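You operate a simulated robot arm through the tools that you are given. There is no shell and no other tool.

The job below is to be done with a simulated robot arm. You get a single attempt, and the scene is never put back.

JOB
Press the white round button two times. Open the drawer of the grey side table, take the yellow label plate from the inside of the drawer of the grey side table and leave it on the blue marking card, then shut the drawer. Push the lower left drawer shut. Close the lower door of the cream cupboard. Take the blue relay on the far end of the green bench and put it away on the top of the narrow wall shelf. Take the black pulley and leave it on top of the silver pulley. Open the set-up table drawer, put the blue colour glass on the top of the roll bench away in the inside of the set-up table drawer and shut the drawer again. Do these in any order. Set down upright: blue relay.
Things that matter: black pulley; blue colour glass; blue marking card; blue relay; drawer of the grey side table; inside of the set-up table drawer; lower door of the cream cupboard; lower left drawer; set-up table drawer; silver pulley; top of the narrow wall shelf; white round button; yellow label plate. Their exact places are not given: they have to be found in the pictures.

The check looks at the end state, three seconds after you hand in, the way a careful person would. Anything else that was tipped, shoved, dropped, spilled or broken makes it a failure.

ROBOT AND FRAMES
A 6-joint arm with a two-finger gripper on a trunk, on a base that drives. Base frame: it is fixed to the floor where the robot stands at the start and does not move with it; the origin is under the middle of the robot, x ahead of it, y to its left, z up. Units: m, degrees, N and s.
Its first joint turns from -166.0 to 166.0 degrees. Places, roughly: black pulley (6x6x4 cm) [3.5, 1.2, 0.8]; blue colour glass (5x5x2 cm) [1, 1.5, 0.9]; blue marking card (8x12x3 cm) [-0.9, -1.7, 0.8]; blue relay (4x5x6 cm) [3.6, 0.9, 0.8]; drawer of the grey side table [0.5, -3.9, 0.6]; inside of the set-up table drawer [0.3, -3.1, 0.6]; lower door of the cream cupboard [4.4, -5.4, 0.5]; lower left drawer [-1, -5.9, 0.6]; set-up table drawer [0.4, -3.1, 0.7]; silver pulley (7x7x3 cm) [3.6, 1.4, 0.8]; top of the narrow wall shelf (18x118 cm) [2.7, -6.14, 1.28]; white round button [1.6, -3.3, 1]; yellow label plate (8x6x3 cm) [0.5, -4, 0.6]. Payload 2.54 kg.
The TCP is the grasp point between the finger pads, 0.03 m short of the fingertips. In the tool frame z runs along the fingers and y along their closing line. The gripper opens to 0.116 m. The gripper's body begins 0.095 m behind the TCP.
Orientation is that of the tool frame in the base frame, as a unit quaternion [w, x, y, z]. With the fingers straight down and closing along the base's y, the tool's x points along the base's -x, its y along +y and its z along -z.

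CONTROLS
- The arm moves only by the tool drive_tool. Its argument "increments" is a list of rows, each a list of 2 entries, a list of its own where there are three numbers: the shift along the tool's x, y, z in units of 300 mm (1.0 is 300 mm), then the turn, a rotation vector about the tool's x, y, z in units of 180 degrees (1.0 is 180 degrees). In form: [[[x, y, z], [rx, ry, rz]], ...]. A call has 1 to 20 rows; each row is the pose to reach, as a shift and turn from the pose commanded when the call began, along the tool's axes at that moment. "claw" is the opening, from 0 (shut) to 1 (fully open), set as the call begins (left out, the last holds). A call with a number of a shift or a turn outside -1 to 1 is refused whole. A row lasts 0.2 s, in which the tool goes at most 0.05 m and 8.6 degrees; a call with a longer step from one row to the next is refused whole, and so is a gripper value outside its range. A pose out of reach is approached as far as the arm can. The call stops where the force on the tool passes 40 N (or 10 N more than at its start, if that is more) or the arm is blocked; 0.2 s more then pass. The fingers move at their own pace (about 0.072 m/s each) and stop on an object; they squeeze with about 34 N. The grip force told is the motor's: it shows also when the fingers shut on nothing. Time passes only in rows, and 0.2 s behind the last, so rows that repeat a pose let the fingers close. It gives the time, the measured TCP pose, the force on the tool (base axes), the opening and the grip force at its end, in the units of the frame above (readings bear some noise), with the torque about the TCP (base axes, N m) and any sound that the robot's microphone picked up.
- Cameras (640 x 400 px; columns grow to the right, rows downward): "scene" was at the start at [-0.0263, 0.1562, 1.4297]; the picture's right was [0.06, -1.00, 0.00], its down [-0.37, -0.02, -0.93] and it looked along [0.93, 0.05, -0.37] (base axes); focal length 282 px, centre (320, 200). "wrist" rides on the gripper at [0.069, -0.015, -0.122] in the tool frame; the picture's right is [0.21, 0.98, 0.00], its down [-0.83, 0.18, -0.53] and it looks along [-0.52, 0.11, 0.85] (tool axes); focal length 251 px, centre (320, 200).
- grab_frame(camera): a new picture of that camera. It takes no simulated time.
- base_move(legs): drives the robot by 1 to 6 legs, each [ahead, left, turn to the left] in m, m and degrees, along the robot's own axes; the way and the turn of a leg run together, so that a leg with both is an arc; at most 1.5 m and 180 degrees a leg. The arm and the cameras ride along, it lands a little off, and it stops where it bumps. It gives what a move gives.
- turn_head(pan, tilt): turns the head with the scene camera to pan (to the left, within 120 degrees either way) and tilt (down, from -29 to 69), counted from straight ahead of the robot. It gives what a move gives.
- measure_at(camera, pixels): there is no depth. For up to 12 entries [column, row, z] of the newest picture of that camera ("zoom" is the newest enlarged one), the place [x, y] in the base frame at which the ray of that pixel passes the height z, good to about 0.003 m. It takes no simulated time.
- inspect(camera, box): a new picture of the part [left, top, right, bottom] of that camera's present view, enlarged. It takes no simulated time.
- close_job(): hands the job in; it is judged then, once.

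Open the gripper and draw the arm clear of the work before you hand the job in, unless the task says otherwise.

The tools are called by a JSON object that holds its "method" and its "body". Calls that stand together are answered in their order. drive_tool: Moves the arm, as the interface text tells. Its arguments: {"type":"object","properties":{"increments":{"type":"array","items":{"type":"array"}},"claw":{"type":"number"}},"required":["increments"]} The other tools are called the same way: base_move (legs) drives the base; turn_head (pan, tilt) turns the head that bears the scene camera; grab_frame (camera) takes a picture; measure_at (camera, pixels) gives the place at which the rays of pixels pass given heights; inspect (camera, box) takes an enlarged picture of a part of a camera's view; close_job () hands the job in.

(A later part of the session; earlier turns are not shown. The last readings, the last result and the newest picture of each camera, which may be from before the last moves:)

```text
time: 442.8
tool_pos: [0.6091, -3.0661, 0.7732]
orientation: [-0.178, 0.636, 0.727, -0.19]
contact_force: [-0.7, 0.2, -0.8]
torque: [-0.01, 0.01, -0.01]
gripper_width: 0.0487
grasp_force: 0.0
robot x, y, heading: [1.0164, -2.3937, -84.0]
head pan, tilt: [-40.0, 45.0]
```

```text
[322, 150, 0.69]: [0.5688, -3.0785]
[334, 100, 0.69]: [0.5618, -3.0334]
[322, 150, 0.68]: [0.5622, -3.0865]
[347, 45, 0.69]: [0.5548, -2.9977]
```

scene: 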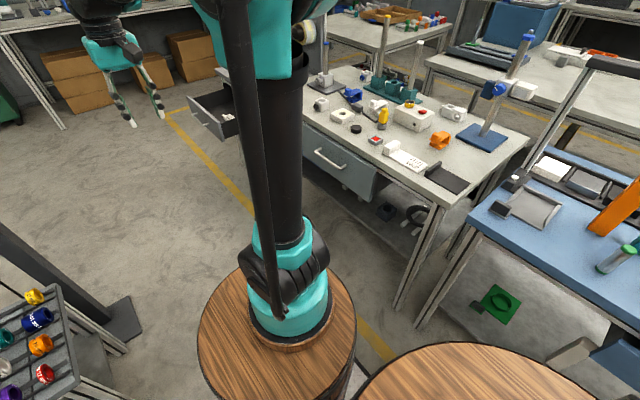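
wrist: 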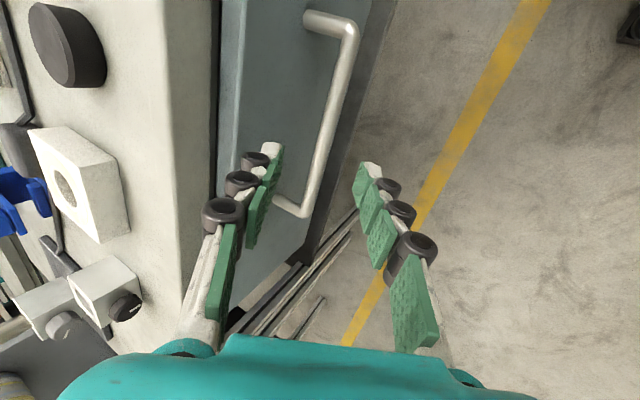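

I advance along the tool axis to (0.565,−3.075,0.69).

{"method": "drive_tool", "body": {"increments": [[[-0.004, 0.003, 0.1], [0, 0, 0]], [[-0.008, 0.006, 0.21], [0, 0, 0]], [[-0.011, 0.009, 0.314], [0, 0, 0]], [[-0.011, 0.009, 0.314], [0, 0, 0]]], "claw": 0.42}}

{"method": "grab_frame", "body": {"camera": "wrist"}}

```text
time: 443.8
tool_pos: [0.5627, -3.0767, 0.6929]
orientation: [-0.178, 0.636, 0.727, -0.19]
contact_force: [2.2, -0.8, -0.1]
torque: [0.0, 0.03, 0.01]
gripper_width: 0.0522
grasp_force: 0.1
robot x, y, heading: [1.0125, -2.3909, -84.1]
head pan, tilt: [-40.0, 45.0]
```

```text
taken
```

wrist: 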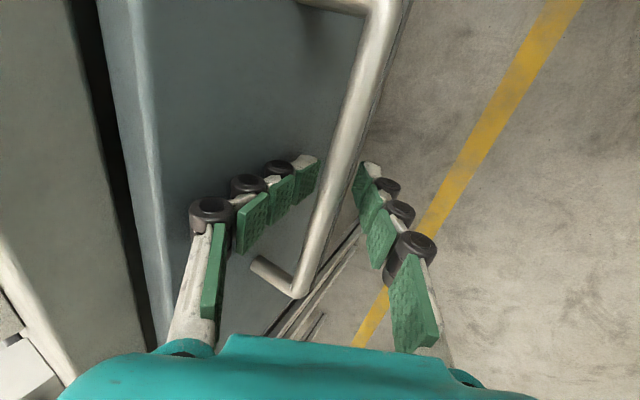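

The bar is between the fingers. I close.

{"method": "drive_tool", "body": {"increments": [[[0, 0, 0], [0, 0, 0]], [[0, 0, 0], [0, 0, 0]], [[0, 0, 0], [0, 0, 0]], [[0, 0, 0], [0, 0, 0]]], "claw": 0}}

{"method": "grab_frame", "body": {"camera": "wrist"}}

```text
time: 444.8
tool_pos: [0.5629, -3.0764, 0.6925]
orientation: [-0.177, 0.636, 0.727, -0.189]
contact_force: [11.3, 7.7, -18.0]
torque: [-0.47, 0.2, -0.55]
gripper_width: 0.01
grasp_force: 35.8
robot x, y, heading: [1.0145, -2.3938, -84.3]
head pan, tilt: [-40.0, 45.0]
```

```text
taken
```

wrist: 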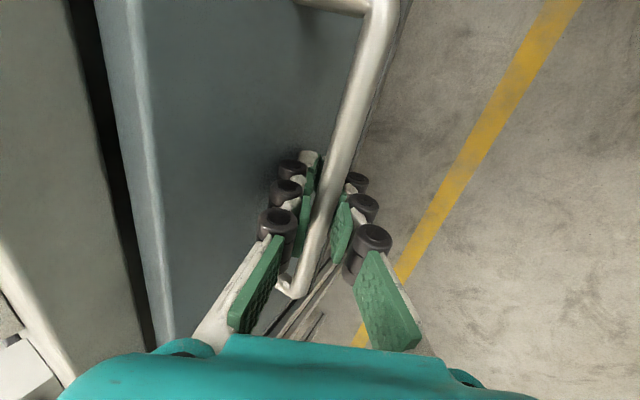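

Gripped. I pull by strafing the base 0.2 m to its left (east).

{"method": "base_move", "body": {"legs": [[0, 0.2, 0]]}}

{"method": "grab_frame", "body": {"camera": "wrist"}}

{"method": "grab_frame", "body": {"camera": "scene"}}

```text
time: 446.4
tool_pos: [0.7653, -3.0564, 0.6937]
orientation: [-0.176, 0.635, 0.728, -0.19]
contact_force: [-4.3, 28.6, -6.6]
torque: [-0.68, -0.02, -0.45]
gripper_width: 0.01
grasp_force: 36.0
robot x, y, heading: [1.2195, -2.3722, -84.0]
head pan, tilt: [-40.0, 45.0]
```

```text
taken
```

wrist: 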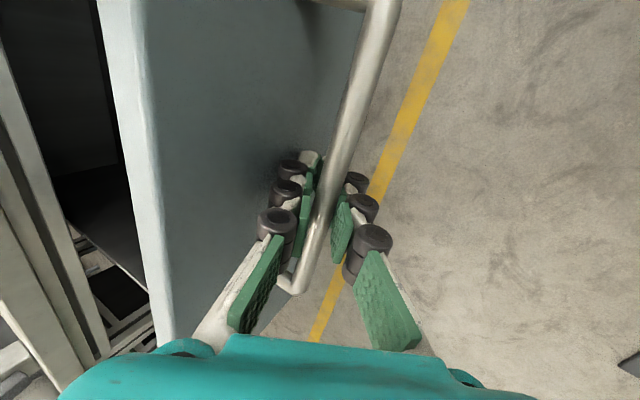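

```text
taken
```

scene: 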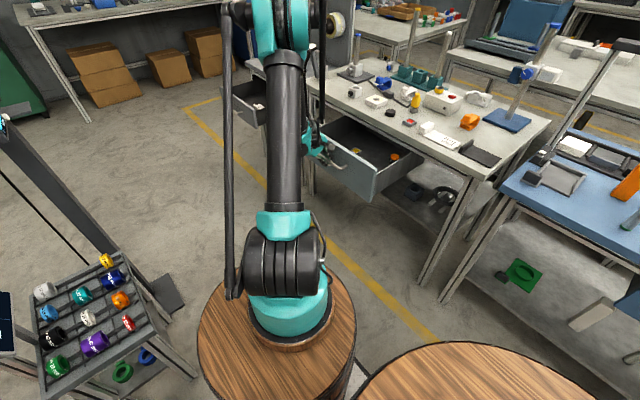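

The drawer is open ~0.2 m. I release and back off along the tool axis, then set the tool vertical and raise it.

{"method": "drive_tool", "body": {"increments": [[[0, 0, 0], [0, 0, 0]], [[0, 0, 0], [0, 0, 0]], [[0, 0, -0.05], [0, 0, 0]], [[0, 0, -0.15], [0, 0, 0]], [[0, 0, -0.3], [0, 0, 0]], [[0, 0, -0.45], [0, 0, 0]], [[0, 0, -0.6], [0, 0, 0]], [[0, 0, -0.75], [0, 0, 0]], [[0, 0, -0.9], [0, 0, 0]]], "claw": 0.45}}

{"method": "drive_tool", "body": {"increments": [[[0, 0, -0.1], [-0.042, 0, 0]], [[0, 0, -0.2], [-0.084, 0, 0]], [[0, 0, -0.3], [-0.126, 0, 0]], [[0, 0, -0.4], [-0.1667, 0, 0]], [[0, 0, -0.4], [-0.1667, 0, 0]]], "claw": 0.45}}

{"method": "grab_frame", "body": {"camera": "wrist"}}

{"method": "inspect", "body": {"camera": "scene", "box": [300, 90, 460, 210]}}

```text
time: 448.4
tool_pos: [0.8987, -3.0426, 0.9221]
orientation: [-0.177, 0.635, 0.727, -0.19]
contact_force: [0.5, -1.0, -0.3]
torque: [0.03, 0.01, 0.04]
gripper_width: 0.0525
grasp_force: 0.0
robot x, y, heading: [1.2184, -2.3711, -83.9]
head pan, tilt: [-40.0, 45.0]
```

```text
time: 449.6
tool_pos: [0.9581, -3.0349, 1.0316]
orientation: [-0.006, 0.659, 0.752, 0.005]
contact_force: [-0.2, -0.5, -1.2]
torque: [0.01, 0.03, 0.02]
gripper_width: 0.052
grasp_force: 0.0
robot x, y, heading: [1.2176, -2.3691, -83.9]
head pan, tilt: [-40.0, 45.0]
```

```text
taken
```

wrist: 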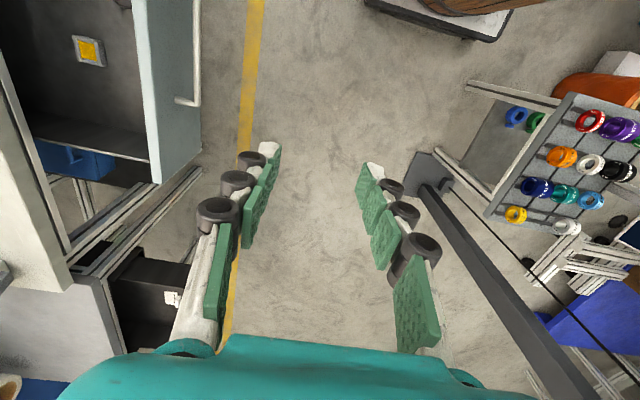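

```text
3.33 times, centred on (380, 150) of scene
```

zoom: 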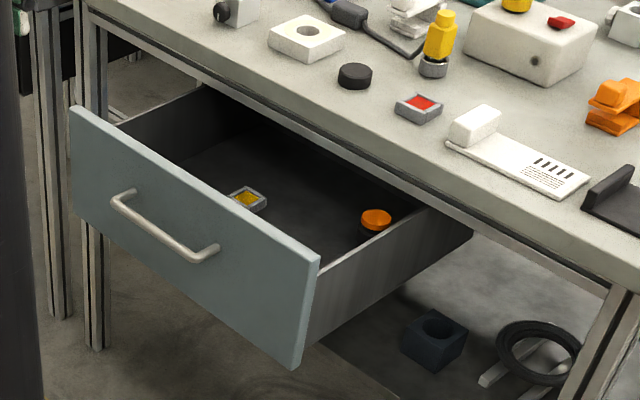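

The set-up drawer is open. Next I close the grey drawer: I drive on to (1.2,−3.2), from where its handle (0.88,−3.88) is in reach.

{"method": "base_move", "body": {"legs": [[0.1, -0.1, 0], [0.73, 0, 0]]}}

{"method": "grab_frame", "body": {"camera": "wrist"}}

{"method": "turn_head", "body": {"pan": -20, "tilt": 45}}

{"method": "grab_frame", "body": {"camera": "scene"}}

```text
time: 454.5
tool_pos: [0.9492, -3.8828, 1.0313]
orientation: [-0.007, 0.659, 0.752, 0.004]
contact_force: [0.7, 0.4, 0.6]
torque: [-0.03, -0.02, 0.0]
gripper_width: 0.0524
grasp_force: 0.0
robot x, y, heading: [1.2062, -3.2159, -83.8]
head pan, tilt: [-40.0, 45.0]
```

```text
taken
```

wrist: 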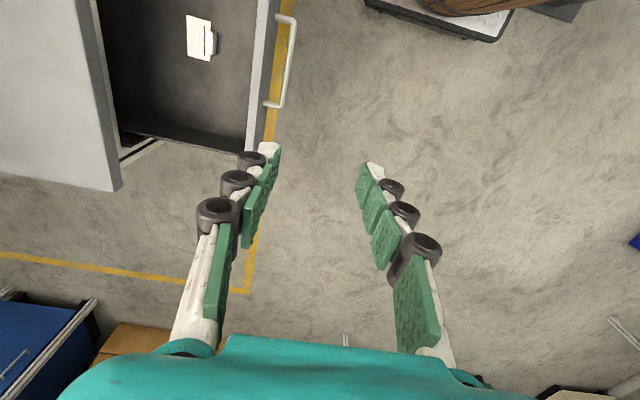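

```text
time: 455.4
tool_pos: [0.9489, -3.8827, 1.0315]
orientation: [-0.007, 0.659, 0.752, 0.005]
contact_force: [0.3, 0.9, 0.3]
torque: [0.01, -0.03, 0.02]
gripper_width: 0.052
grasp_force: 0.0
robot x, y, heading: [1.2059, -3.2222, -84.0]
head pan, tilt: [-20.0, 45.0]
```

```text
taken
```

scene: 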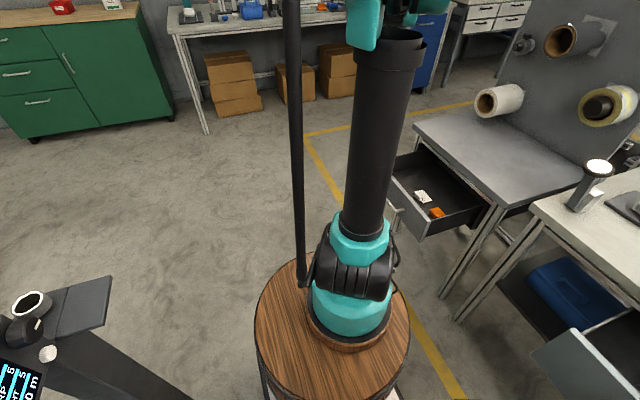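

I measure the grey drawer's handle (wrist (290,22)–(278,105)) for the push.

{"method": "measure_at", "body": {"camera": "wrist", "pixels": [[291, 22, 0.6], [280, 104, 0.6], [285, 60, 0.6], [262, 60, 0.66], [115, 185, 0.73]]}}

```text
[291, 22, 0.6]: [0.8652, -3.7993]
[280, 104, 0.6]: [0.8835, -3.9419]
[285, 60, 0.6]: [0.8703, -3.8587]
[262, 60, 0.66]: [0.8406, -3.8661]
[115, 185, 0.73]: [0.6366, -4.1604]
```

Handle centre ≈(0.874,−3.87,0.60). I rotate the tool −90° (thin side toward the table), tilt it 20° west, and lower it in front of the handle with fingers closed.

{"method": "drive_tool", "body": {"increments": [[[0, 0, 0], [0, 0, 0.0455]], [[0, 0, 0], [0, 0, 0.091]], [[0, 0, 0], [0, 0, 0.1365]], [[0, 0, 0], [0, 0, 0.182]], [[0, 0, 0], [0, 0, 0.2275]], [[0, 0, 0], [0, 0, 0.273]], [[0, 0, 0], [0, 0, 0.3185]], [[0, 0, 0], [0, 0, 0.364]], [[0, 0, 0], [0, 0, 0.4095]], [[0, 0, 0], [0, 0, 0.455]], [[0, 0, 0], [0, 0, 0.495]], [[0, 0, 0], [0, 0, 0.495]]], "claw": 0}}

{"method": "drive_tool", "body": {"increments": [[[0, 0, 0], [0, -0.04, 0]], [[0, 0, 0], [0, -0.08, 0]], [[0, 0, 0], [0, -0.111, 0]], [[0, 0, 0], [0, -0.111, 0]]], "claw": 0}}

{"method": "drive_tool", "body": {"increments": [[[0.043, -0.007, 0.13], [0, 0, 0]], [[0.086, -0.013, 0.26], [0, 0, 0]], [[0.13, -0.02, 0.39], [0, 0, 0]], [[0.173, -0.026, 0.52], [0, 0, 0]], [[0.215, -0.032, 0.65], [0, 0, 0]], [[0.215, -0.032, 0.65], [0, 0, 0]]], "claw": 0}}

{"method": "grab_frame", "body": {"camera": "wrist"}}

```text
time: 458.0
tool_pos: [0.9481, -3.8806, 1.0313]
orientation: [-0.008, 0.997, 0.074, -0.002]
contact_force: [-0.3, 0.5, 0.2]
torque: [-0.02, -0.01, 0.01]
gripper_width: 0.0
grasp_force: 28.3
robot x, y, heading: [1.212, -3.2189, -84.1]
head pan, tilt: [-20.0, 45.0]
```

```text
time: 459.0
tool_pos: [0.949, -3.8822, 1.0314]
orientation: [0.006, 0.982, 0.074, -0.175]
contact_force: [0.0, -0.5, -0.8]
torque: [-0.01, 0.0, -0.01]
gripper_width: 0.0002
grasp_force: 28.9
robot x, y, heading: [1.2123, -3.2162, -83.8]
head pan, tilt: [-20.0, 45.0]
```

```text
time: 460.4
tool_pos: [0.9425, -3.872, 0.8259]
orientation: [0.006, 0.982, 0.074, -0.175]
contact_force: [0.2, 0.6, -0.2]
torque: [-0.03, 0.01, -0.01]
gripper_width: 0.0
grasp_force: 28.7
robot x, y, heading: [1.2099, -3.2174, -84.1]
head pan, tilt: [-20.0, 45.0]
```

```text
taken
```

wrist: 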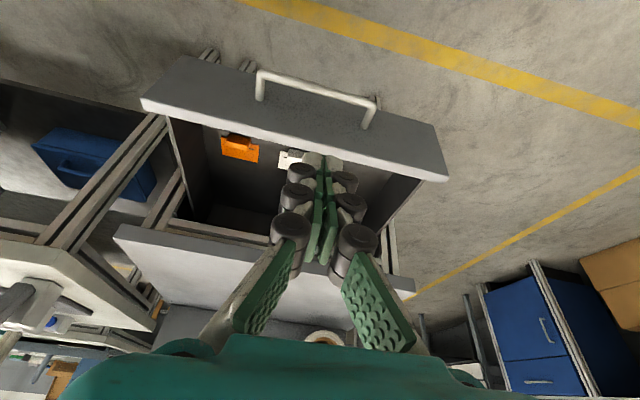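

Aligned with the handle's middle. I go down the second half.

{"method": "drive_tool", "body": {"increments": [[[0.043, -0.007, 0.13], [0, 0, 0]], [[0.086, -0.013, 0.26], [0, 0, 0]], [[0.13, -0.02, 0.39], [0, 0, 0]], [[0.173, -0.026, 0.52], [0, 0, 0]], [[0.215, -0.032, 0.65], [0, 0, 0]], [[0.215, -0.032, 0.65], [0, 0, 0]]], "claw": 0}}

{"method": "grab_frame", "body": {"camera": "wrist"}}

```text
time: 461.8
tool_pos: [0.9189, -3.8911, 0.6552]
orientation: [0.005, 0.982, 0.074, -0.173]
contact_force: [0.1, -0.9, 0.4]
torque: [0.02, -0.01, 0.0]
gripper_width: 0.0
grasp_force: 28.9
out of reach, approached as far as the arm can: row 4, 5, 6
robot x, y, heading: [1.2105, -3.2183, -83.7]
head pan, tilt: [-20.0, 45.0]
```

```text
taken
```

wrist: 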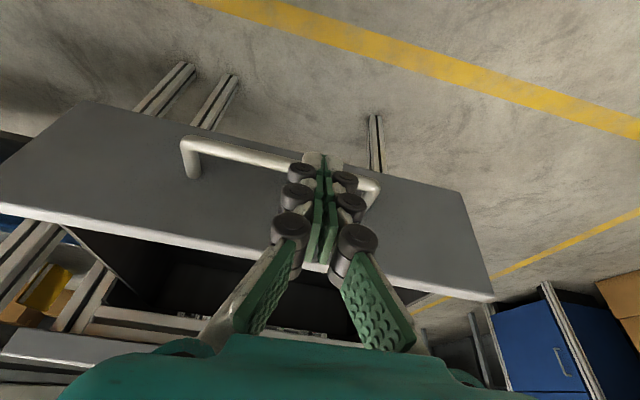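

The tip can't get low enough this close. I back the base 0.14 m north to gain reach, then move the tool back over and down.

{"method": "base_move", "body": {"legs": [[-0.14, 0, 0]]}}

{"method": "drive_tool", "body": {"increments": [[[0.03, 0.12, -0.01], [0, 0, 0]], [[0.06, 0.24, -0.02], [0, 0, 0]], [[0.085, 0.35, 0.03], [0, 0, 0]], [[0.1, 0.43, 0.08], [0, 0, 0]], [[0.115, 0.43, 0.115], [0, 0, 0]], [[0.115, 0.43, 0.115], [0, 0, 0]]], "claw": 0}}

{"method": "grab_frame", "body": {"camera": "wrist"}}

```text
time: 463.1
tool_pos: [0.9027, -3.7523, 0.6558]
orientation: [0.005, 0.982, 0.073, -0.173]
contact_force: [-0.5, -0.8, -0.3]
torque: [0.01, 0.01, -0.05]
gripper_width: 0.0
grasp_force: 28.5
robot x, y, heading: [1.1926, -3.0789, -84.1]
head pan, tilt: [-20.0, 45.0]
```

```text
time: 464.5
tool_pos: [0.9414, -3.8763, 0.6086]
orientation: [0.004, 0.982, 0.073, -0.174]
contact_force: [-0.3, 0.3, 0.5]
torque: [0.04, -0.04, -0.02]
gripper_width: 0.0001
grasp_force: 28.8
robot x, y, heading: [1.1926, -3.0824, -83.9]
head pan, tilt: [-20.0, 45.0]
```

```text
taken
```

wrist: 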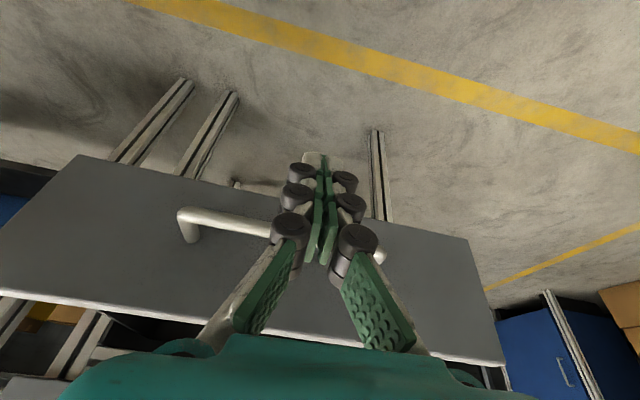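

Now level with the handle bar. I push west until the stop.

{"method": "drive_tool", "body": {"increments": [[[-0.12, 0, 0.044], [0, 0, 0]], [[-0.24, 0, 0.087], [0, 0, 0]], [[-0.36, 0, 0.131], [0, 0, 0]], [[-0.48, 0, 0.174], [0, 0, 0]], [[-0.6, 0, 0.218], [0, 0, 0]], [[-0.72, 0, 0.262], [0, 0, 0]], [[-0.8, 0, 0.29], [0, 0, 0]]], "claw": 0}}

{"method": "grab_frame", "body": {"camera": "wrist"}}

```text
time: 466.1
tool_pos: [0.6908, -3.9135, 0.6095]
orientation: [0.005, 0.982, 0.073, -0.173]
contact_force: [-0.3, -0.8, 0.0]
torque: [0.02, 0.03, 0.01]
gripper_width: 0.0002
grasp_force: 27.7
robot x, y, heading: [1.195, -3.0809, -84.2]
head pan, tilt: [-20.0, 45.0]
```

```text
taken
```

wrist: 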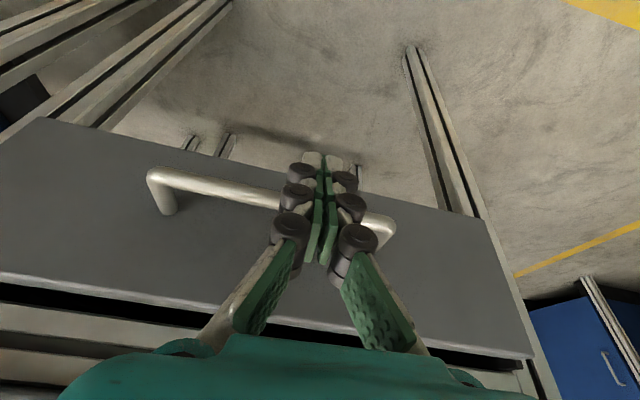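

Still a small gap. I push on.

{"method": "drive_tool", "body": {"increments": [[[-0.04, 0, 0.0145], [0, 0, 0]], [[-0.08, 0, 0.029], [0, 0, 0]], [[-0.12, 0, 0.0435], [0, 0, 0]], [[-0.16, 0, 0.058], [0, 0, 0]], [[-0.2, 0, 0.0725], [0, 0, 0]], [[-0.24, 0, 0.087], [0, 0, 0]]], "claw": 0}}

{"method": "grab_frame", "body": {"camera": "wrist"}}

```text
time: 466.5
tool_pos: [0.683, -3.9142, 0.6096]
orientation: [0.003, 0.983, 0.073, -0.168]
contact_force: [3.2, 0.7, 0.4]
torque: [-0.01, -0.03, -0.03]
gripper_width: 0.0
grasp_force: 28.2
robot x, y, heading: [1.1968, -3.0758, -84.2]
head pan, tilt: [-20.0, 45.0]
stopped in row 2: the force on the tool passed its limit at 58 N (the readings are from after the stop); the commanded pose is now the measured one
```

```text
taken
```

wrist: 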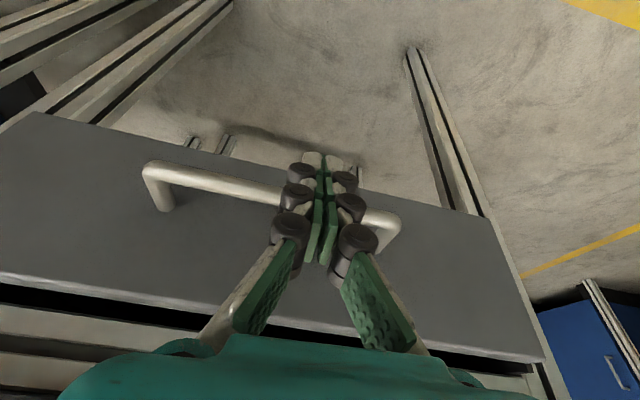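

The stop is at the drawer's original closed position. I back the tool off east, raise it, and restore it to vertical.

{"method": "drive_tool", "body": {"increments": [[[0.12, 0, -0.044], [0, 0, 0]], [[0.24, 0, -0.087], [0, 0, 0]], [[0.36, 0, -0.131], [0, 0, 0]], [[0.48, 0, -0.174], [0, 0, 0]], [[0.6, 0, -0.218], [0, 0, 0]], [[0.55, 0, -0.36], [0, 0, 0]], [[0.5, 0, -0.5], [0, 0, 0]], [[0.45, 0, -0.64], [0, 0, 0]], [[0.4, 0, -0.78], [0, 0, 0]], [[0.35, 0, -0.92], [0, 0, 0]], [[0.35, 0, -0.92], [0, 0, 0]]], "claw": 0}}

{"method": "drive_tool", "body": {"increments": [[[-0.05, 0, -0.1], [0, 0.04, 0]], [[-0.1, 0, -0.2], [0, 0.08, 0]], [[-0.15, 0, -0.3], [0, 0.111, 0]], [[-0.2, 0, -0.4], [0, 0.111, 0]], [[-0.2, 0, -0.4], [0, 0.111, 0]]], "claw": 0.4}}

{"method": "drive_tool", "body": {"increments": [[[0, 0, 0], [0, 0, -0.0455]], [[0, 0, 0], [0, 0, -0.091]], [[0, 0, 0], [0, 0, -0.1365]], [[0, 0, 0], [0, 0, -0.182]], [[0, 0, 0], [0, 0, -0.2275]], [[0, 0, 0], [0, 0, -0.273]], [[0, 0, 0], [0, 0, -0.3185]], [[0, 0, 0], [0, 0, -0.364]], [[0, 0, 0], [0, 0, -0.4095]], [[0, 0, 0], [0, 0, -0.455]], [[0, 0, 0], [0, 0, -0.495]], [[0, 0, 0], [0, 0, -0.495]]], "claw": 0.6}}

{"method": "grab_frame", "body": {"camera": "scene"}}

```text
time: 468.9
tool_pos: [0.875, -3.8914, 0.834]
orientation: [0.004, 0.983, 0.074, -0.168]
contact_force: [0.0, -0.2, -0.6]
torque: [0.03, -0.01, 0.01]
gripper_width: 0.0003
grasp_force: 28.7
robot x, y, heading: [1.1962, -3.0818, -84.1]
head pan, tilt: [-20.0, 45.0]
```

```text
time: 470.1
tool_pos: [0.8579, -3.8963, 0.9678]
orientation: [-0.01, 0.997, 0.074, 0.004]
contact_force: [0.1, -0.3, 0.0]
torque: [0.01, 0.03, 0.0]
gripper_width: 0.0464
grasp_force: 0.0
robot x, y, heading: [1.1898, -3.0785, -84.3]
head pan, tilt: [-20.0, 45.0]
```

```text
time: 472.7
tool_pos: [0.8567, -3.8943, 0.9656]
orientation: [-0.004, 0.659, 0.752, 0.01]
contact_force: [0.6, 0.4, 0.1]
torque: [0.01, 0.0, 0.03]
gripper_width: 0.0696
grasp_force: 0.1
robot x, y, heading: [1.1924, -3.0807, -83.9]
head pan, tilt: [-20.0, 45.0]
```

```text
taken
```

scene: 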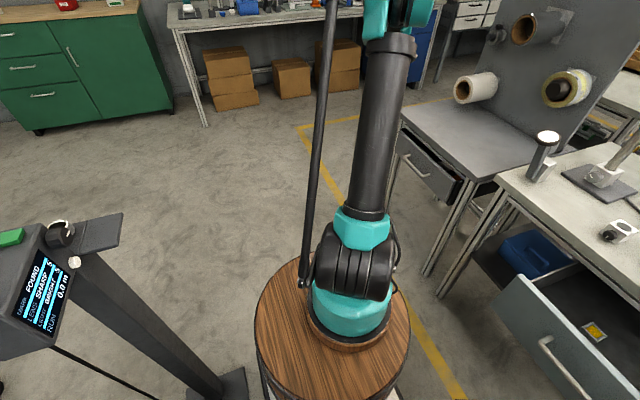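

The grey drawer is shut. Now I fetch the blue colour glass: back north up the aisle, turn east, and approach the roll bench sideways.

{"method": "drive_tool", "body": {"increments": [[[0, 0.1, -0.12], [0, 0, 0]], [[0, 0.2, -0.24], [0, 0, 0]], [[0, 0.3, -0.36], [0, 0, 0]], [[0, 0.4, -0.48], [0, 0, 0]], [[0, 0.4, -0.48], [0, 0, 0]]], "claw": 0.6}}

{"method": "base_move", "body": {"legs": [[-1.4, 0, 0], [-1.5, 0, 0], [0, 0, 90], [0, 0.4, 0]]}}

{"method": "turn_head", "body": {"pan": 70, "tilt": 30}}

{"method": "grab_frame", "body": {"camera": "scene"}}

```text
time: 473.9
tool_pos: [0.9733, -3.8861, 1.1118]
orientation: [-0.004, 0.66, 0.751, 0.009]
contact_force: [-0.1, 0.7, -0.3]
torque: [0.03, 0.02, 0.0]
gripper_width: 0.0696
grasp_force: 0.0
robot x, y, heading: [1.1957, -3.08, -83.8]
head pan, tilt: [-20.0, 45.0]
```

```text
time: 493.7
tool_pos: [1.6669, -0.0426, 1.1098]
orientation: [-0.01, -0.057, 0.998, 0.003]
contact_force: [0.9, -0.4, 0.3]
torque: [-0.01, -0.02, 0.0]
gripper_width: 0.0695
grasp_force: 0.0
robot x, y, heading: [0.8665, 0.1915, 5.2]
head pan, tilt: [-20.0, 45.0]
```

```text
time: 495.4
tool_pos: [1.6668, -0.0421, 1.1113]
orientation: [-0.01, -0.057, 0.998, 0.004]
contact_force: [0.5, 0.3, -0.4]
torque: [0.01, 0.01, 0.01]
gripper_width: 0.0694
grasp_force: 0.0
robot x, y, heading: [0.865, 0.1914, 5.5]
head pan, tilt: [70.0, 30.0]
```

```text
taken
```

scene: 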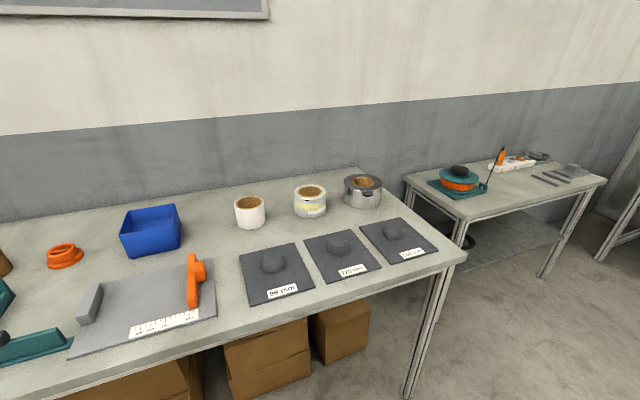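

I zoom behind the rolls to find the blue colour glass.

{"method": "inspect", "body": {"camera": "scene", "box": [220, 155, 400, 255]}}

{"method": "measure_at", "body": {"camera": "scene", "pixels": [[310, 215, 0.82], [250, 225, 0.82], [363, 205, 0.82], [465, 253, 0.82], [360, 168, 0.82], [230, 320, 0.82], [408, 395, 0.0]]}}

```text
3.56 times, centred on (310, 205) of scene
```

zoom: 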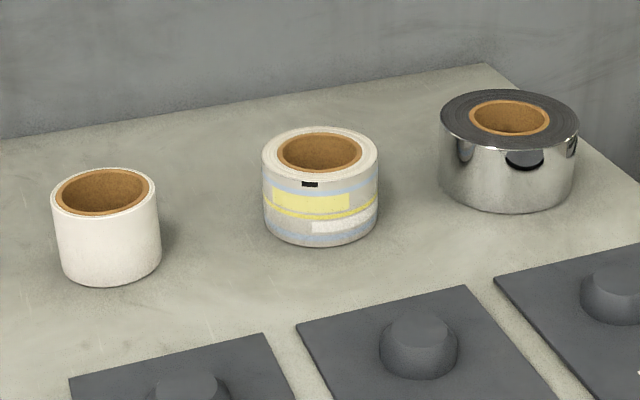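

```text
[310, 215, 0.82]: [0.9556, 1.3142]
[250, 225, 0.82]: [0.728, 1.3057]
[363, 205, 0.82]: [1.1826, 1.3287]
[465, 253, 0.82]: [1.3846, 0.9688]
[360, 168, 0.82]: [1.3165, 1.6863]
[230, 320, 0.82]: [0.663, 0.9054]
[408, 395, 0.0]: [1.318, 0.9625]
```

The glass must be right behind the labelled roll (~(0.96,1.36)). I move sideways closer to the bench (y≈0.58) and swing the arm over it to look from above.

{"method": "base_move", "body": {"legs": [[0, 0.38, 0]]}}

{"method": "grab_frame", "body": {"camera": "scene"}}

```text
time: 497.8
tool_pos: [1.6338, 0.3366, 1.1104]
orientation: [-0.009, -0.056, 0.998, 0.004]
contact_force: [0.2, 0.1, 0.9]
torque: [0.01, 0.02, 0.01]
gripper_width: 0.0694
grasp_force: 0.1
robot x, y, heading: [0.8311, 0.5719, 4.8]
head pan, tilt: [70.0, 30.0]
```

```text
taken
```

scene: 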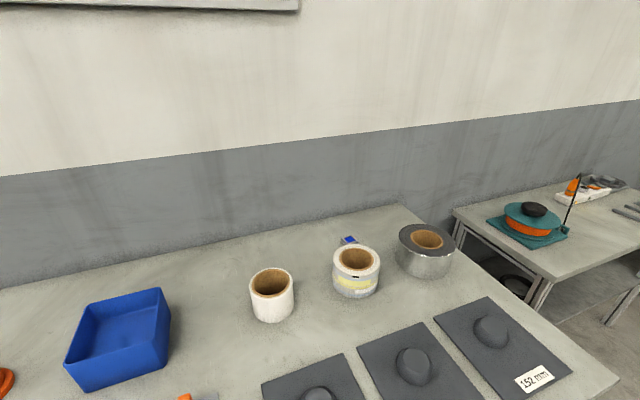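

The blue glass is visible behind the labelled roll at (349,239). I zoom and measure.

{"method": "inspect", "body": {"camera": "scene", "box": [310, 215, 410, 305]}}

{"method": "measure_at", "body": {"camera": "scene", "pixels": [[349, 241, 0.82], [355, 295, 0.82], [356, 255, 0.9], [400, 205, 0.82], [276, 318, 0.82], [426, 272, 0.82], [615, 378, 0.82]]}}

```text
4.44 times, centred on (360, 260) of scene
```

zoom: 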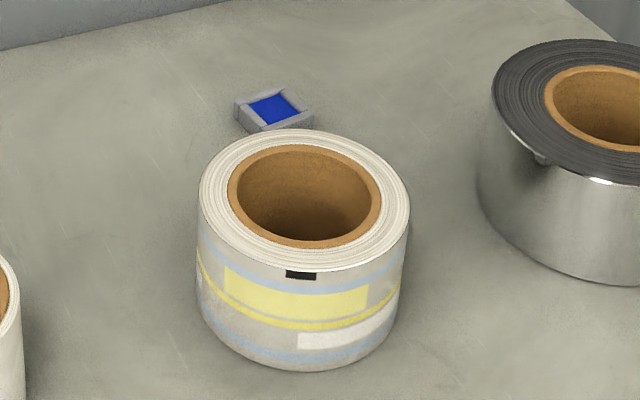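

```text
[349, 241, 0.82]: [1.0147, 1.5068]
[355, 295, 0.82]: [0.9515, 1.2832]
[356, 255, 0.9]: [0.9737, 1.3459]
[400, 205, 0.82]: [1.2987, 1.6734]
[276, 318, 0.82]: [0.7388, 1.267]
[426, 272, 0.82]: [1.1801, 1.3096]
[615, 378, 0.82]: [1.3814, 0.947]
```

Glass ≈(1.015,1.507). I swing the arm round over the bench in four smooth steps, keeping the tool's orientation.

{"method": "drive_tool", "body": {"increments": [[[0.015, 0.16, 0], [0, 0, 0]], [[0.03, 0.32, 0], [0, 0, 0]], [[0.046, 0.48, 0], [0, 0, 0]], [[0.061, 0.64, 0], [0, 0, 0]], [[0.077, 0.8, 0], [0, 0, 0]], [[0.092, 0.96, 0], [0, 0, 0]]], "claw": 0.6}}

{"method": "drive_tool", "body": {"increments": [[[0.045, 0.15, 0], [0, 0, 0]], [[0.09, 0.3, 0], [0, 0, 0]], [[0.135, 0.45, 0], [0, 0, 0]], [[0.18, 0.6, 0], [0, 0, 0]], [[0.225, 0.75, 0], [0, 0, 0]], [[0.27, 0.9, 0], [0, 0, 0]], [[0.295, 0.972, 0], [0, 0, 0]]], "claw": 0.6}}

{"method": "drive_tool", "body": {"increments": [[[0.082, 0.129, 0], [0, 0, 0]], [[0.163, 0.258, 0], [0, 0, 0]], [[0.245, 0.387, 0], [0, 0, 0]], [[0.326, 0.515, 0], [0, 0, 0]], [[0.408, 0.644, 0], [0, 0, 0]], [[0.489, 0.773, 0], [0, 0, 0]], [[0.571, 0.902, 0], [0, 0, 0]]], "claw": 0.6}}

{"method": "grab_frame", "body": {"camera": "wrist"}}

```text
time: 499.2
tool_pos: [1.5743, 0.617, 1.1098]
orientation: [-0.01, -0.056, 0.998, 0.003]
contact_force: [-0.6, -0.9, 0.4]
torque: [0.02, 0.01, -0.01]
gripper_width: 0.0695
grasp_force: 0.1
robot x, y, heading: [0.8333, 0.5724, 4.8]
head pan, tilt: [70.0, 30.0]
```

```text
time: 500.8
tool_pos: [1.4519, 0.8987, 1.1195]
orientation: [-0.01, -0.056, 0.998, 0.004]
contact_force: [0.1, 0.1, 0.2]
torque: [0.0, -0.02, 0.0]
gripper_width: 0.0695
grasp_force: 0.1
robot x, y, heading: [0.83, 0.5745, 5.0]
head pan, tilt: [70.0, 30.0]
```

```text
time: 502.4
tool_pos: [1.2499, 1.1488, 1.1248]
orientation: [-0.01, -0.055, 0.998, 0.004]
contact_force: [0.2, 0.0, 0.6]
torque: [0.07, 0.03, 0.02]
gripper_width: 0.0697
grasp_force: 0.0
robot x, y, heading: [0.8304, 0.573, 4.8]
head pan, tilt: [70.0, 30.0]
```

```text
taken
```

wrist: 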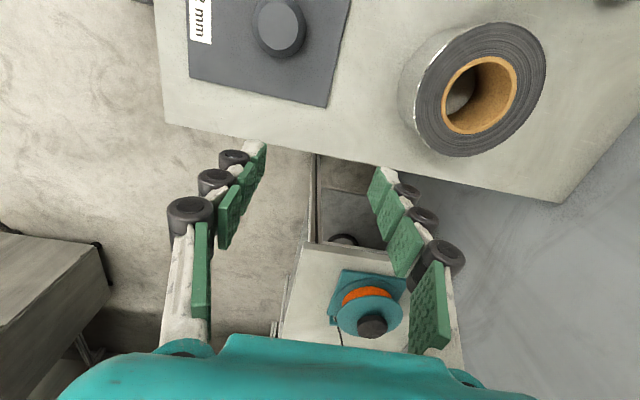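

I continue to (0.95,1.40), then (0.92,1.50), so that the camera sees the glass.

{"method": "drive_tool", "body": {"increments": [[[0.11, 0.115, 0], [0, 0, 0]], [[0.22, 0.23, 0], [0, 0, 0]], [[0.33, 0.345, 0], [0, 0, 0]], [[0.44, 0.46, 0], [0, 0, 0]], [[0.55, 0.575, 0], [0, 0, 0]], [[0.66, 0.69, 0], [0, 0, 0]], [[0.77, 0.805, 0], [0, 0, 0]], [[0.88, 0.92, 0], [0, 0, 0]]], "claw": 0.6}}

{"method": "drive_tool", "body": {"increments": [[[0.05, 0.12, 0.03], [0, 0, 0]], [[0.09, 0.24, 0.06], [0, 0, 0]], [[0.09, 0.35, 0.1], [0, 0, 0]], [[0.09, 0.35, 0.2], [0, 0, 0]], [[0.09, 0.35, 0.2], [0, 0, 0]]], "claw": 0.6}}

{"method": "grab_frame", "body": {"camera": "wrist"}}

{"method": "grab_frame", "body": {"camera": "scene"}}

```text
time: 504.2
tool_pos: [0.9753, 1.3676, 1.1265]
orientation: [-0.009, -0.056, 0.998, 0.004]
contact_force: [-0.8, -0.3, -0.8]
torque: [0.01, -0.02, -0.03]
gripper_width: 0.0696
grasp_force: 0.2
out of reach, approached as far as the arm can: row 8
robot x, y, heading: [0.8311, 0.5699, 4.9]
head pan, tilt: [70.0, 30.0]
```

```text
time: 505.4
tool_pos: [0.9462, 1.4115, 1.0418]
orientation: [-0.009, -0.055, 0.998, 0.004]
contact_force: [0.0, -0.5, 1.5]
torque: [0.07, -0.01, 0.0]
gripper_width: 0.0697
grasp_force: 0.0
out of reach, approached as far as the arm can: row 1, 2, 3, 4, 5
robot x, y, heading: [0.8297, 0.575, 4.9]
head pan, tilt: [70.0, 30.0]
```

```text
taken
```

wrist: 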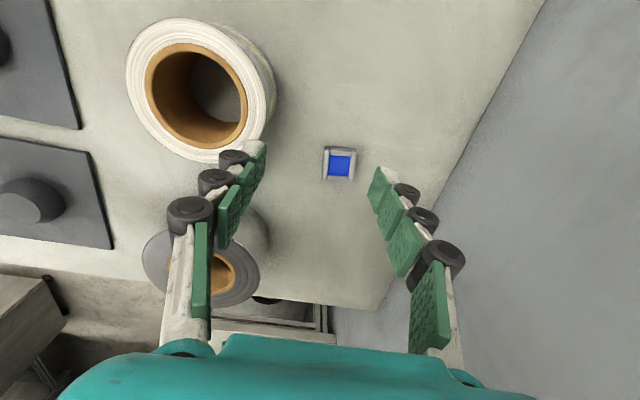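

```text
taken
```

scene: 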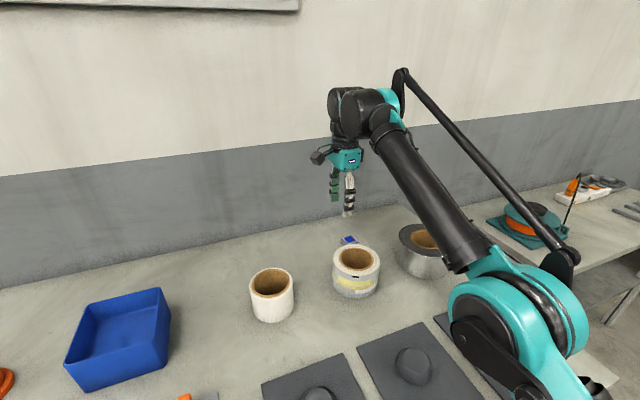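

The glass is in view at (339,162). I measure it, and shift the base 4 cm nearer to the bench for reach.

{"method": "inspect", "body": {"camera": "wrist", "box": [300, 130, 380, 190]}}

{"method": "measure_at", "body": {"camera": "zoom", "pixels": [[320, 210, 0.83], [320, 210, 0.84], [220, 210, 0.83], [320, 310, 0.83]]}}

{"method": "base_move", "body": {"legs": [[0, 0.04, 0]]}}

```text
6.67 times, centred on (340, 160) of wrist
```

zoom: 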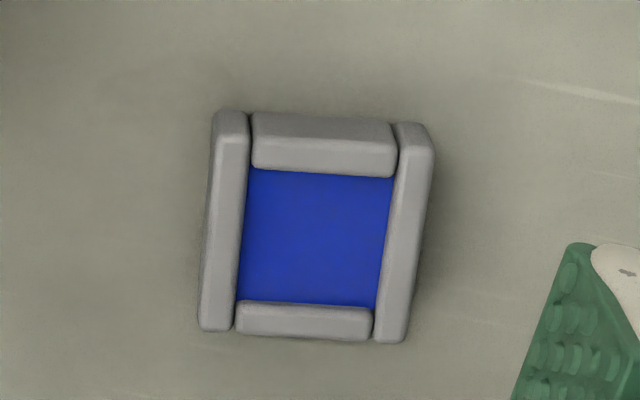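

```text
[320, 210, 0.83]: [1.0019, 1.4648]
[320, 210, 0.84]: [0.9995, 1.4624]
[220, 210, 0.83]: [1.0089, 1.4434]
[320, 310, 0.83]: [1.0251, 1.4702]
```

```text
time: 506.3
tool_pos: [0.9412, 1.4513, 1.0415]
orientation: [-0.01, -0.056, 0.998, 0.004]
contact_force: [0.0, -0.2, 0.0]
torque: [0.0, 0.0, 0.02]
gripper_width: 0.0695
grasp_force: 0.0
robot x, y, heading: [0.8296, 0.611, 4.9]
head pan, tilt: [70.0, 30.0]
```

Glass ≈(1.007,1.466), ~5 cm square, aligned within a few degrees. I move above it and down to z≈0.88.

{"method": "drive_tool", "body": {"increments": [[[-0.08, 0.008, 0.1], [0, 0, 0]], [[-0.15, 0.016, 0.2], [0, 0, 0]], [[-0.224, 0.024, 0.3], [0, 0, 0]], [[-0.224, 0.024, 0.42], [0, 0, 0]], [[-0.224, 0.024, 0.53], [0, 0, 0]], [[-0.224, 0.024, 0.53], [0, 0, 0]]], "claw": 0.7}}

{"method": "grab_frame", "body": {"camera": "wrist"}}

{"method": "inspect", "body": {"camera": "scene", "box": [300, 180, 420, 300]}}

```text
time: 507.7
tool_pos: [1.0051, 1.4669, 0.8807]
orientation: [-0.01, -0.056, 0.998, 0.004]
contact_force: [0.0, 0.6, 0.0]
torque: [0.0, -0.05, -0.01]
gripper_width: 0.0814
grasp_force: 0.2
robot x, y, heading: [0.8298, 0.6084, 5.0]
head pan, tilt: [70.0, 30.0]
```

```text
taken
```

wrist: 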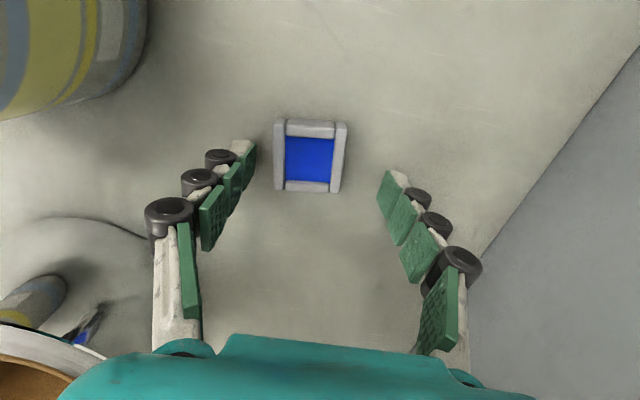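

```text
3.33 times, centred on (360, 240) of scene
```

zoom: 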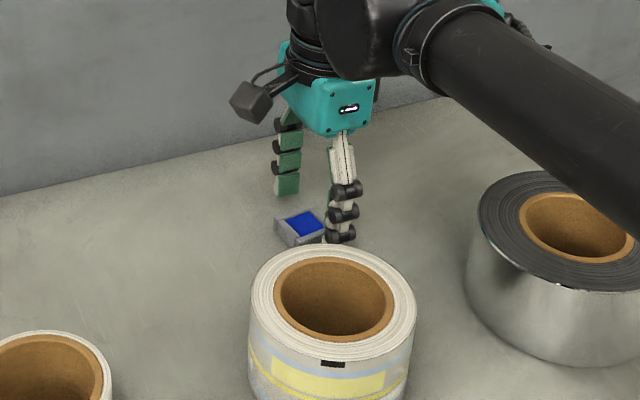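

I measure the glass centre now relative to the TCP.

{"method": "measure_at", "body": {"camera": "wrist", "pixels": [[311, 156, 0.835], [311, 156, 0.82], [311, 156, 0.81], [275, 155, 0.83], [347, 157, 0.83]]}}

```text
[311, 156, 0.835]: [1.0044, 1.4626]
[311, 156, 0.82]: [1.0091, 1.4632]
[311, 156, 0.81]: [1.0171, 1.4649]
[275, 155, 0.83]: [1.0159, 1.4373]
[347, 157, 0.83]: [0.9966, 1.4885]
```

Well aligned. I descend gently, guarded, another 3 cm and look.

{"method": "drive_tool", "body": {"increments": [[[0, -0.01, 0.03], [0, 0, 0]], [[0, -0.01, 0.06], [0, 0, 0]], [[0, -0.01, 0.09], [0, 0, 0]], [[0, -0.01, 0.1], [0, 0, 0]]], "claw": 0.7}}

{"method": "grab_frame", "body": {"camera": "wrist"}}

{"method": "inspect", "body": {"camera": "scene", "box": [310, 200, 400, 270]}}

```text
time: 508.3
tool_pos: [1.0057, 1.4636, 0.8737]
orientation: [-0.009, -0.056, 0.998, 0.007]
contact_force: [0.9, 13.7, 63.9]
torque: [0.14, -0.6, 0.3]
gripper_width: 0.0834
grasp_force: 37.1
robot x, y, heading: [0.8279, 0.6122, 5.0]
head pan, tilt: [70.0, 30.0]
stopped in row 2: the force on the tool passed its limit at 50 N (the readings are from after the stop); the commanded pose is now the measured one
```

```text
taken
```

wrist: 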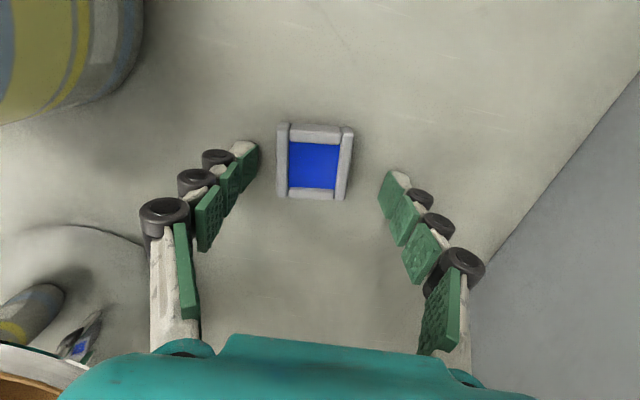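

```text
5.71 times, centred on (355, 235) of scene
```

zoom: 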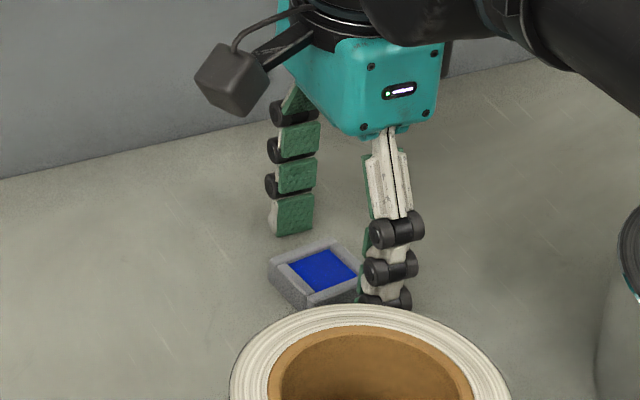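

Fingertips touched the bench (top z≈0.844). I lift 4 mm and close on the glass.

{"method": "drive_tool", "body": {"increments": [[[0, 0, -0.013], [0, 0, 0]], [[0, 0, -0.013], [0, 0, 0]]], "claw": 0.7}}

{"method": "drive_tool", "body": {"increments": [[[0, 0, 0], [0, 0, 0]], [[0, 0, 0], [0, 0, 0]], [[0, 0, 0], [0, 0, 0]], [[0, 0, 0], [0, 0, 0]]], "claw": 0}}

{"method": "grab_frame", "body": {"camera": "wrist"}}

```text
time: 508.9
tool_pos: [1.006, 1.4666, 0.8718]
orientation: [-0.01, -0.056, 0.998, 0.005]
contact_force: [-4.0, -3.5, 16.9]
torque: [-0.77, -0.18, -0.16]
gripper_width: 0.0867
grasp_force: 7.4
robot x, y, heading: [0.8301, 0.611, 5.1]
head pan, tilt: [70.0, 30.0]
```

```text
time: 509.3
tool_pos: [1.0083, 1.4602, 0.878]
orientation: [-0.01, -0.055, 0.998, 0.0]
contact_force: [2.7, -37.7, 51.6]
torque: [-2.18, -0.76, -0.42]
gripper_width: 0.055
grasp_force: 27.6
robot x, y, heading: [0.8273, 0.6098, 4.7]
head pan, tilt: [70.0, 30.0]
stopped in row 1: the force on the tool passed its limit at 48 N (the readings are from after the stop); the commanded pose is now the measured one
```

```text
taken
```

wrist: 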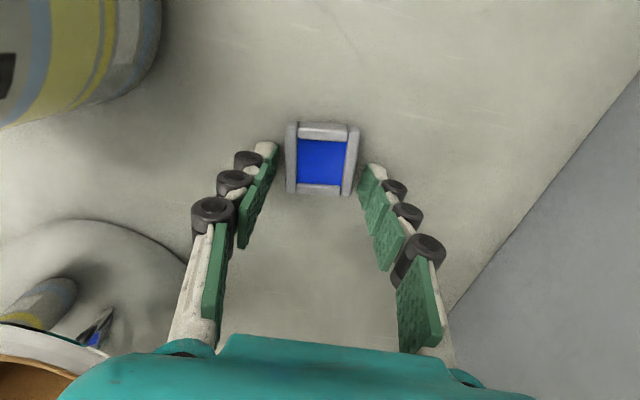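

Closing pushes the tips against the bench; I raise 5 mm and continue closing.

{"method": "drive_tool", "body": {"increments": [[[0, 0.01, -0.017], [0, 0, 0]], [[0, 0.01, -0.017], [0, 0, 0]]], "claw": 0.45}}

{"method": "drive_tool", "body": {"increments": [[[0, 0, 0], [0, 0, 0]], [[0, 0, 0], [0, 0, 0]], [[0, 0, 0], [0, 0, 0]]], "claw": 0}}

{"method": "grab_frame", "body": {"camera": "wrist"}}

{"method": "inspect", "body": {"camera": "scene", "box": [310, 200, 400, 270]}}

```text
time: 509.9
tool_pos: [1.0064, 1.4691, 0.8797]
orientation: [-0.009, -0.057, 0.998, 0.004]
contact_force: [0.8, -4.5, 9.0]
torque: [-0.44, -0.11, -0.06]
gripper_width: 0.057
grasp_force: 3.4
robot x, y, heading: [0.8247, 0.6127, 5.0]
head pan, tilt: [70.0, 30.0]
```

```text
time: 510.7
tool_pos: [1.0057, 1.4683, 0.8791]
orientation: [-0.009, -0.056, 0.998, 0.003]
contact_force: [1.4, -4.1, 23.5]
torque: [-0.56, -0.08, 0.02]
gripper_width: 0.0403
grasp_force: 34.2
robot x, y, heading: [0.8278, 0.61, 5.1]
head pan, tilt: [70.0, 30.0]
```

```text
taken
```

wrist: 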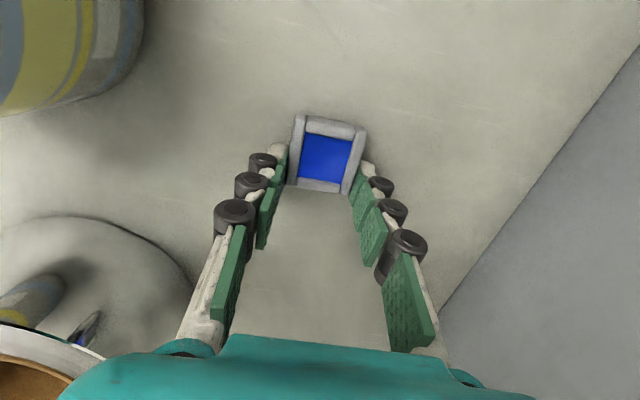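

```text
5.71 times, centred on (355, 235) of scene
```

zoom: 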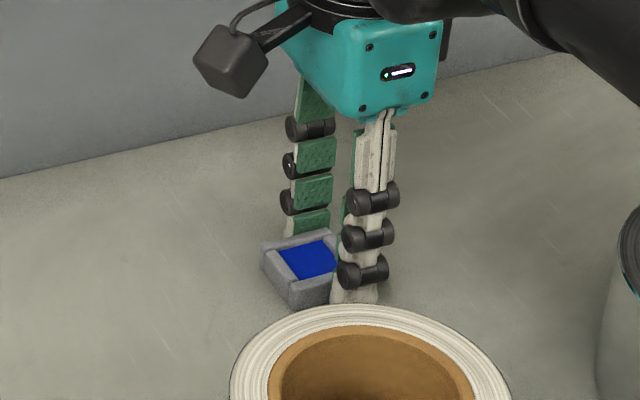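

The glass is gripped (width 0.040). I lift and check.

{"method": "drive_tool", "body": {"increments": [[[0, 0, -0.05], [0, 0, 0]], [[0, 0, -0.15], [0, 0, 0]], [[0, 0, -0.3], [0, 0, 0]], [[0, 0, -0.4], [0, 0, 0]], [[0, 0, -0.4], [0, 0, 0]]], "claw": 0}}

{"method": "grab_frame", "body": {"camera": "wrist"}}

{"method": "inspect", "body": {"camera": "scene", "box": [310, 160, 430, 250]}}

```text
time: 511.9
tool_pos: [1.0088, 1.4671, 1.0023]
orientation: [-0.01, -0.056, 0.998, 0.003]
contact_force: [-0.6, 0.4, -1.2]
torque: [0.02, 0.01, -0.01]
gripper_width: 0.0405
grasp_force: 34.2
robot x, y, heading: [0.8283, 0.611, 5.0]
head pan, tilt: [70.0, 30.0]
```

```text
taken
```

wrist: 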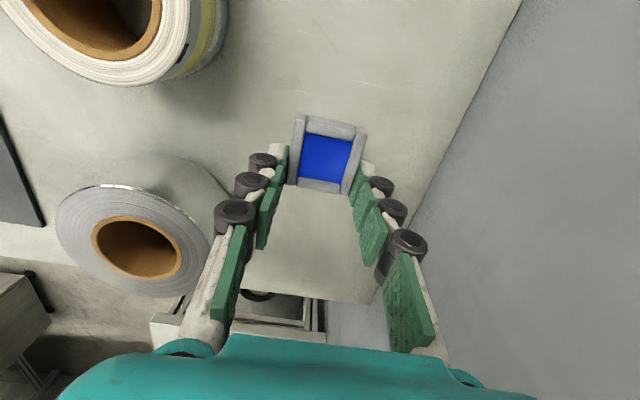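

```text
4.44 times, centred on (370, 205) of scene
```

zoom: 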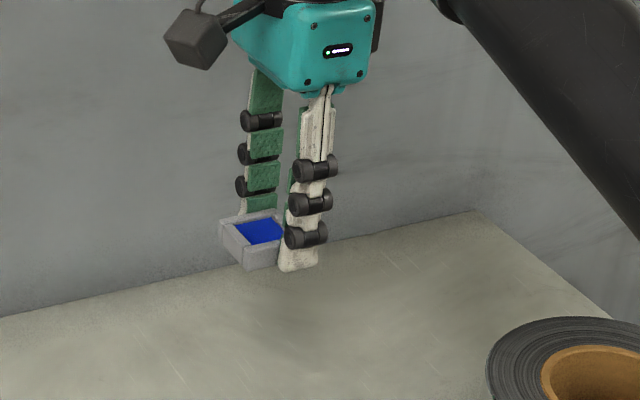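

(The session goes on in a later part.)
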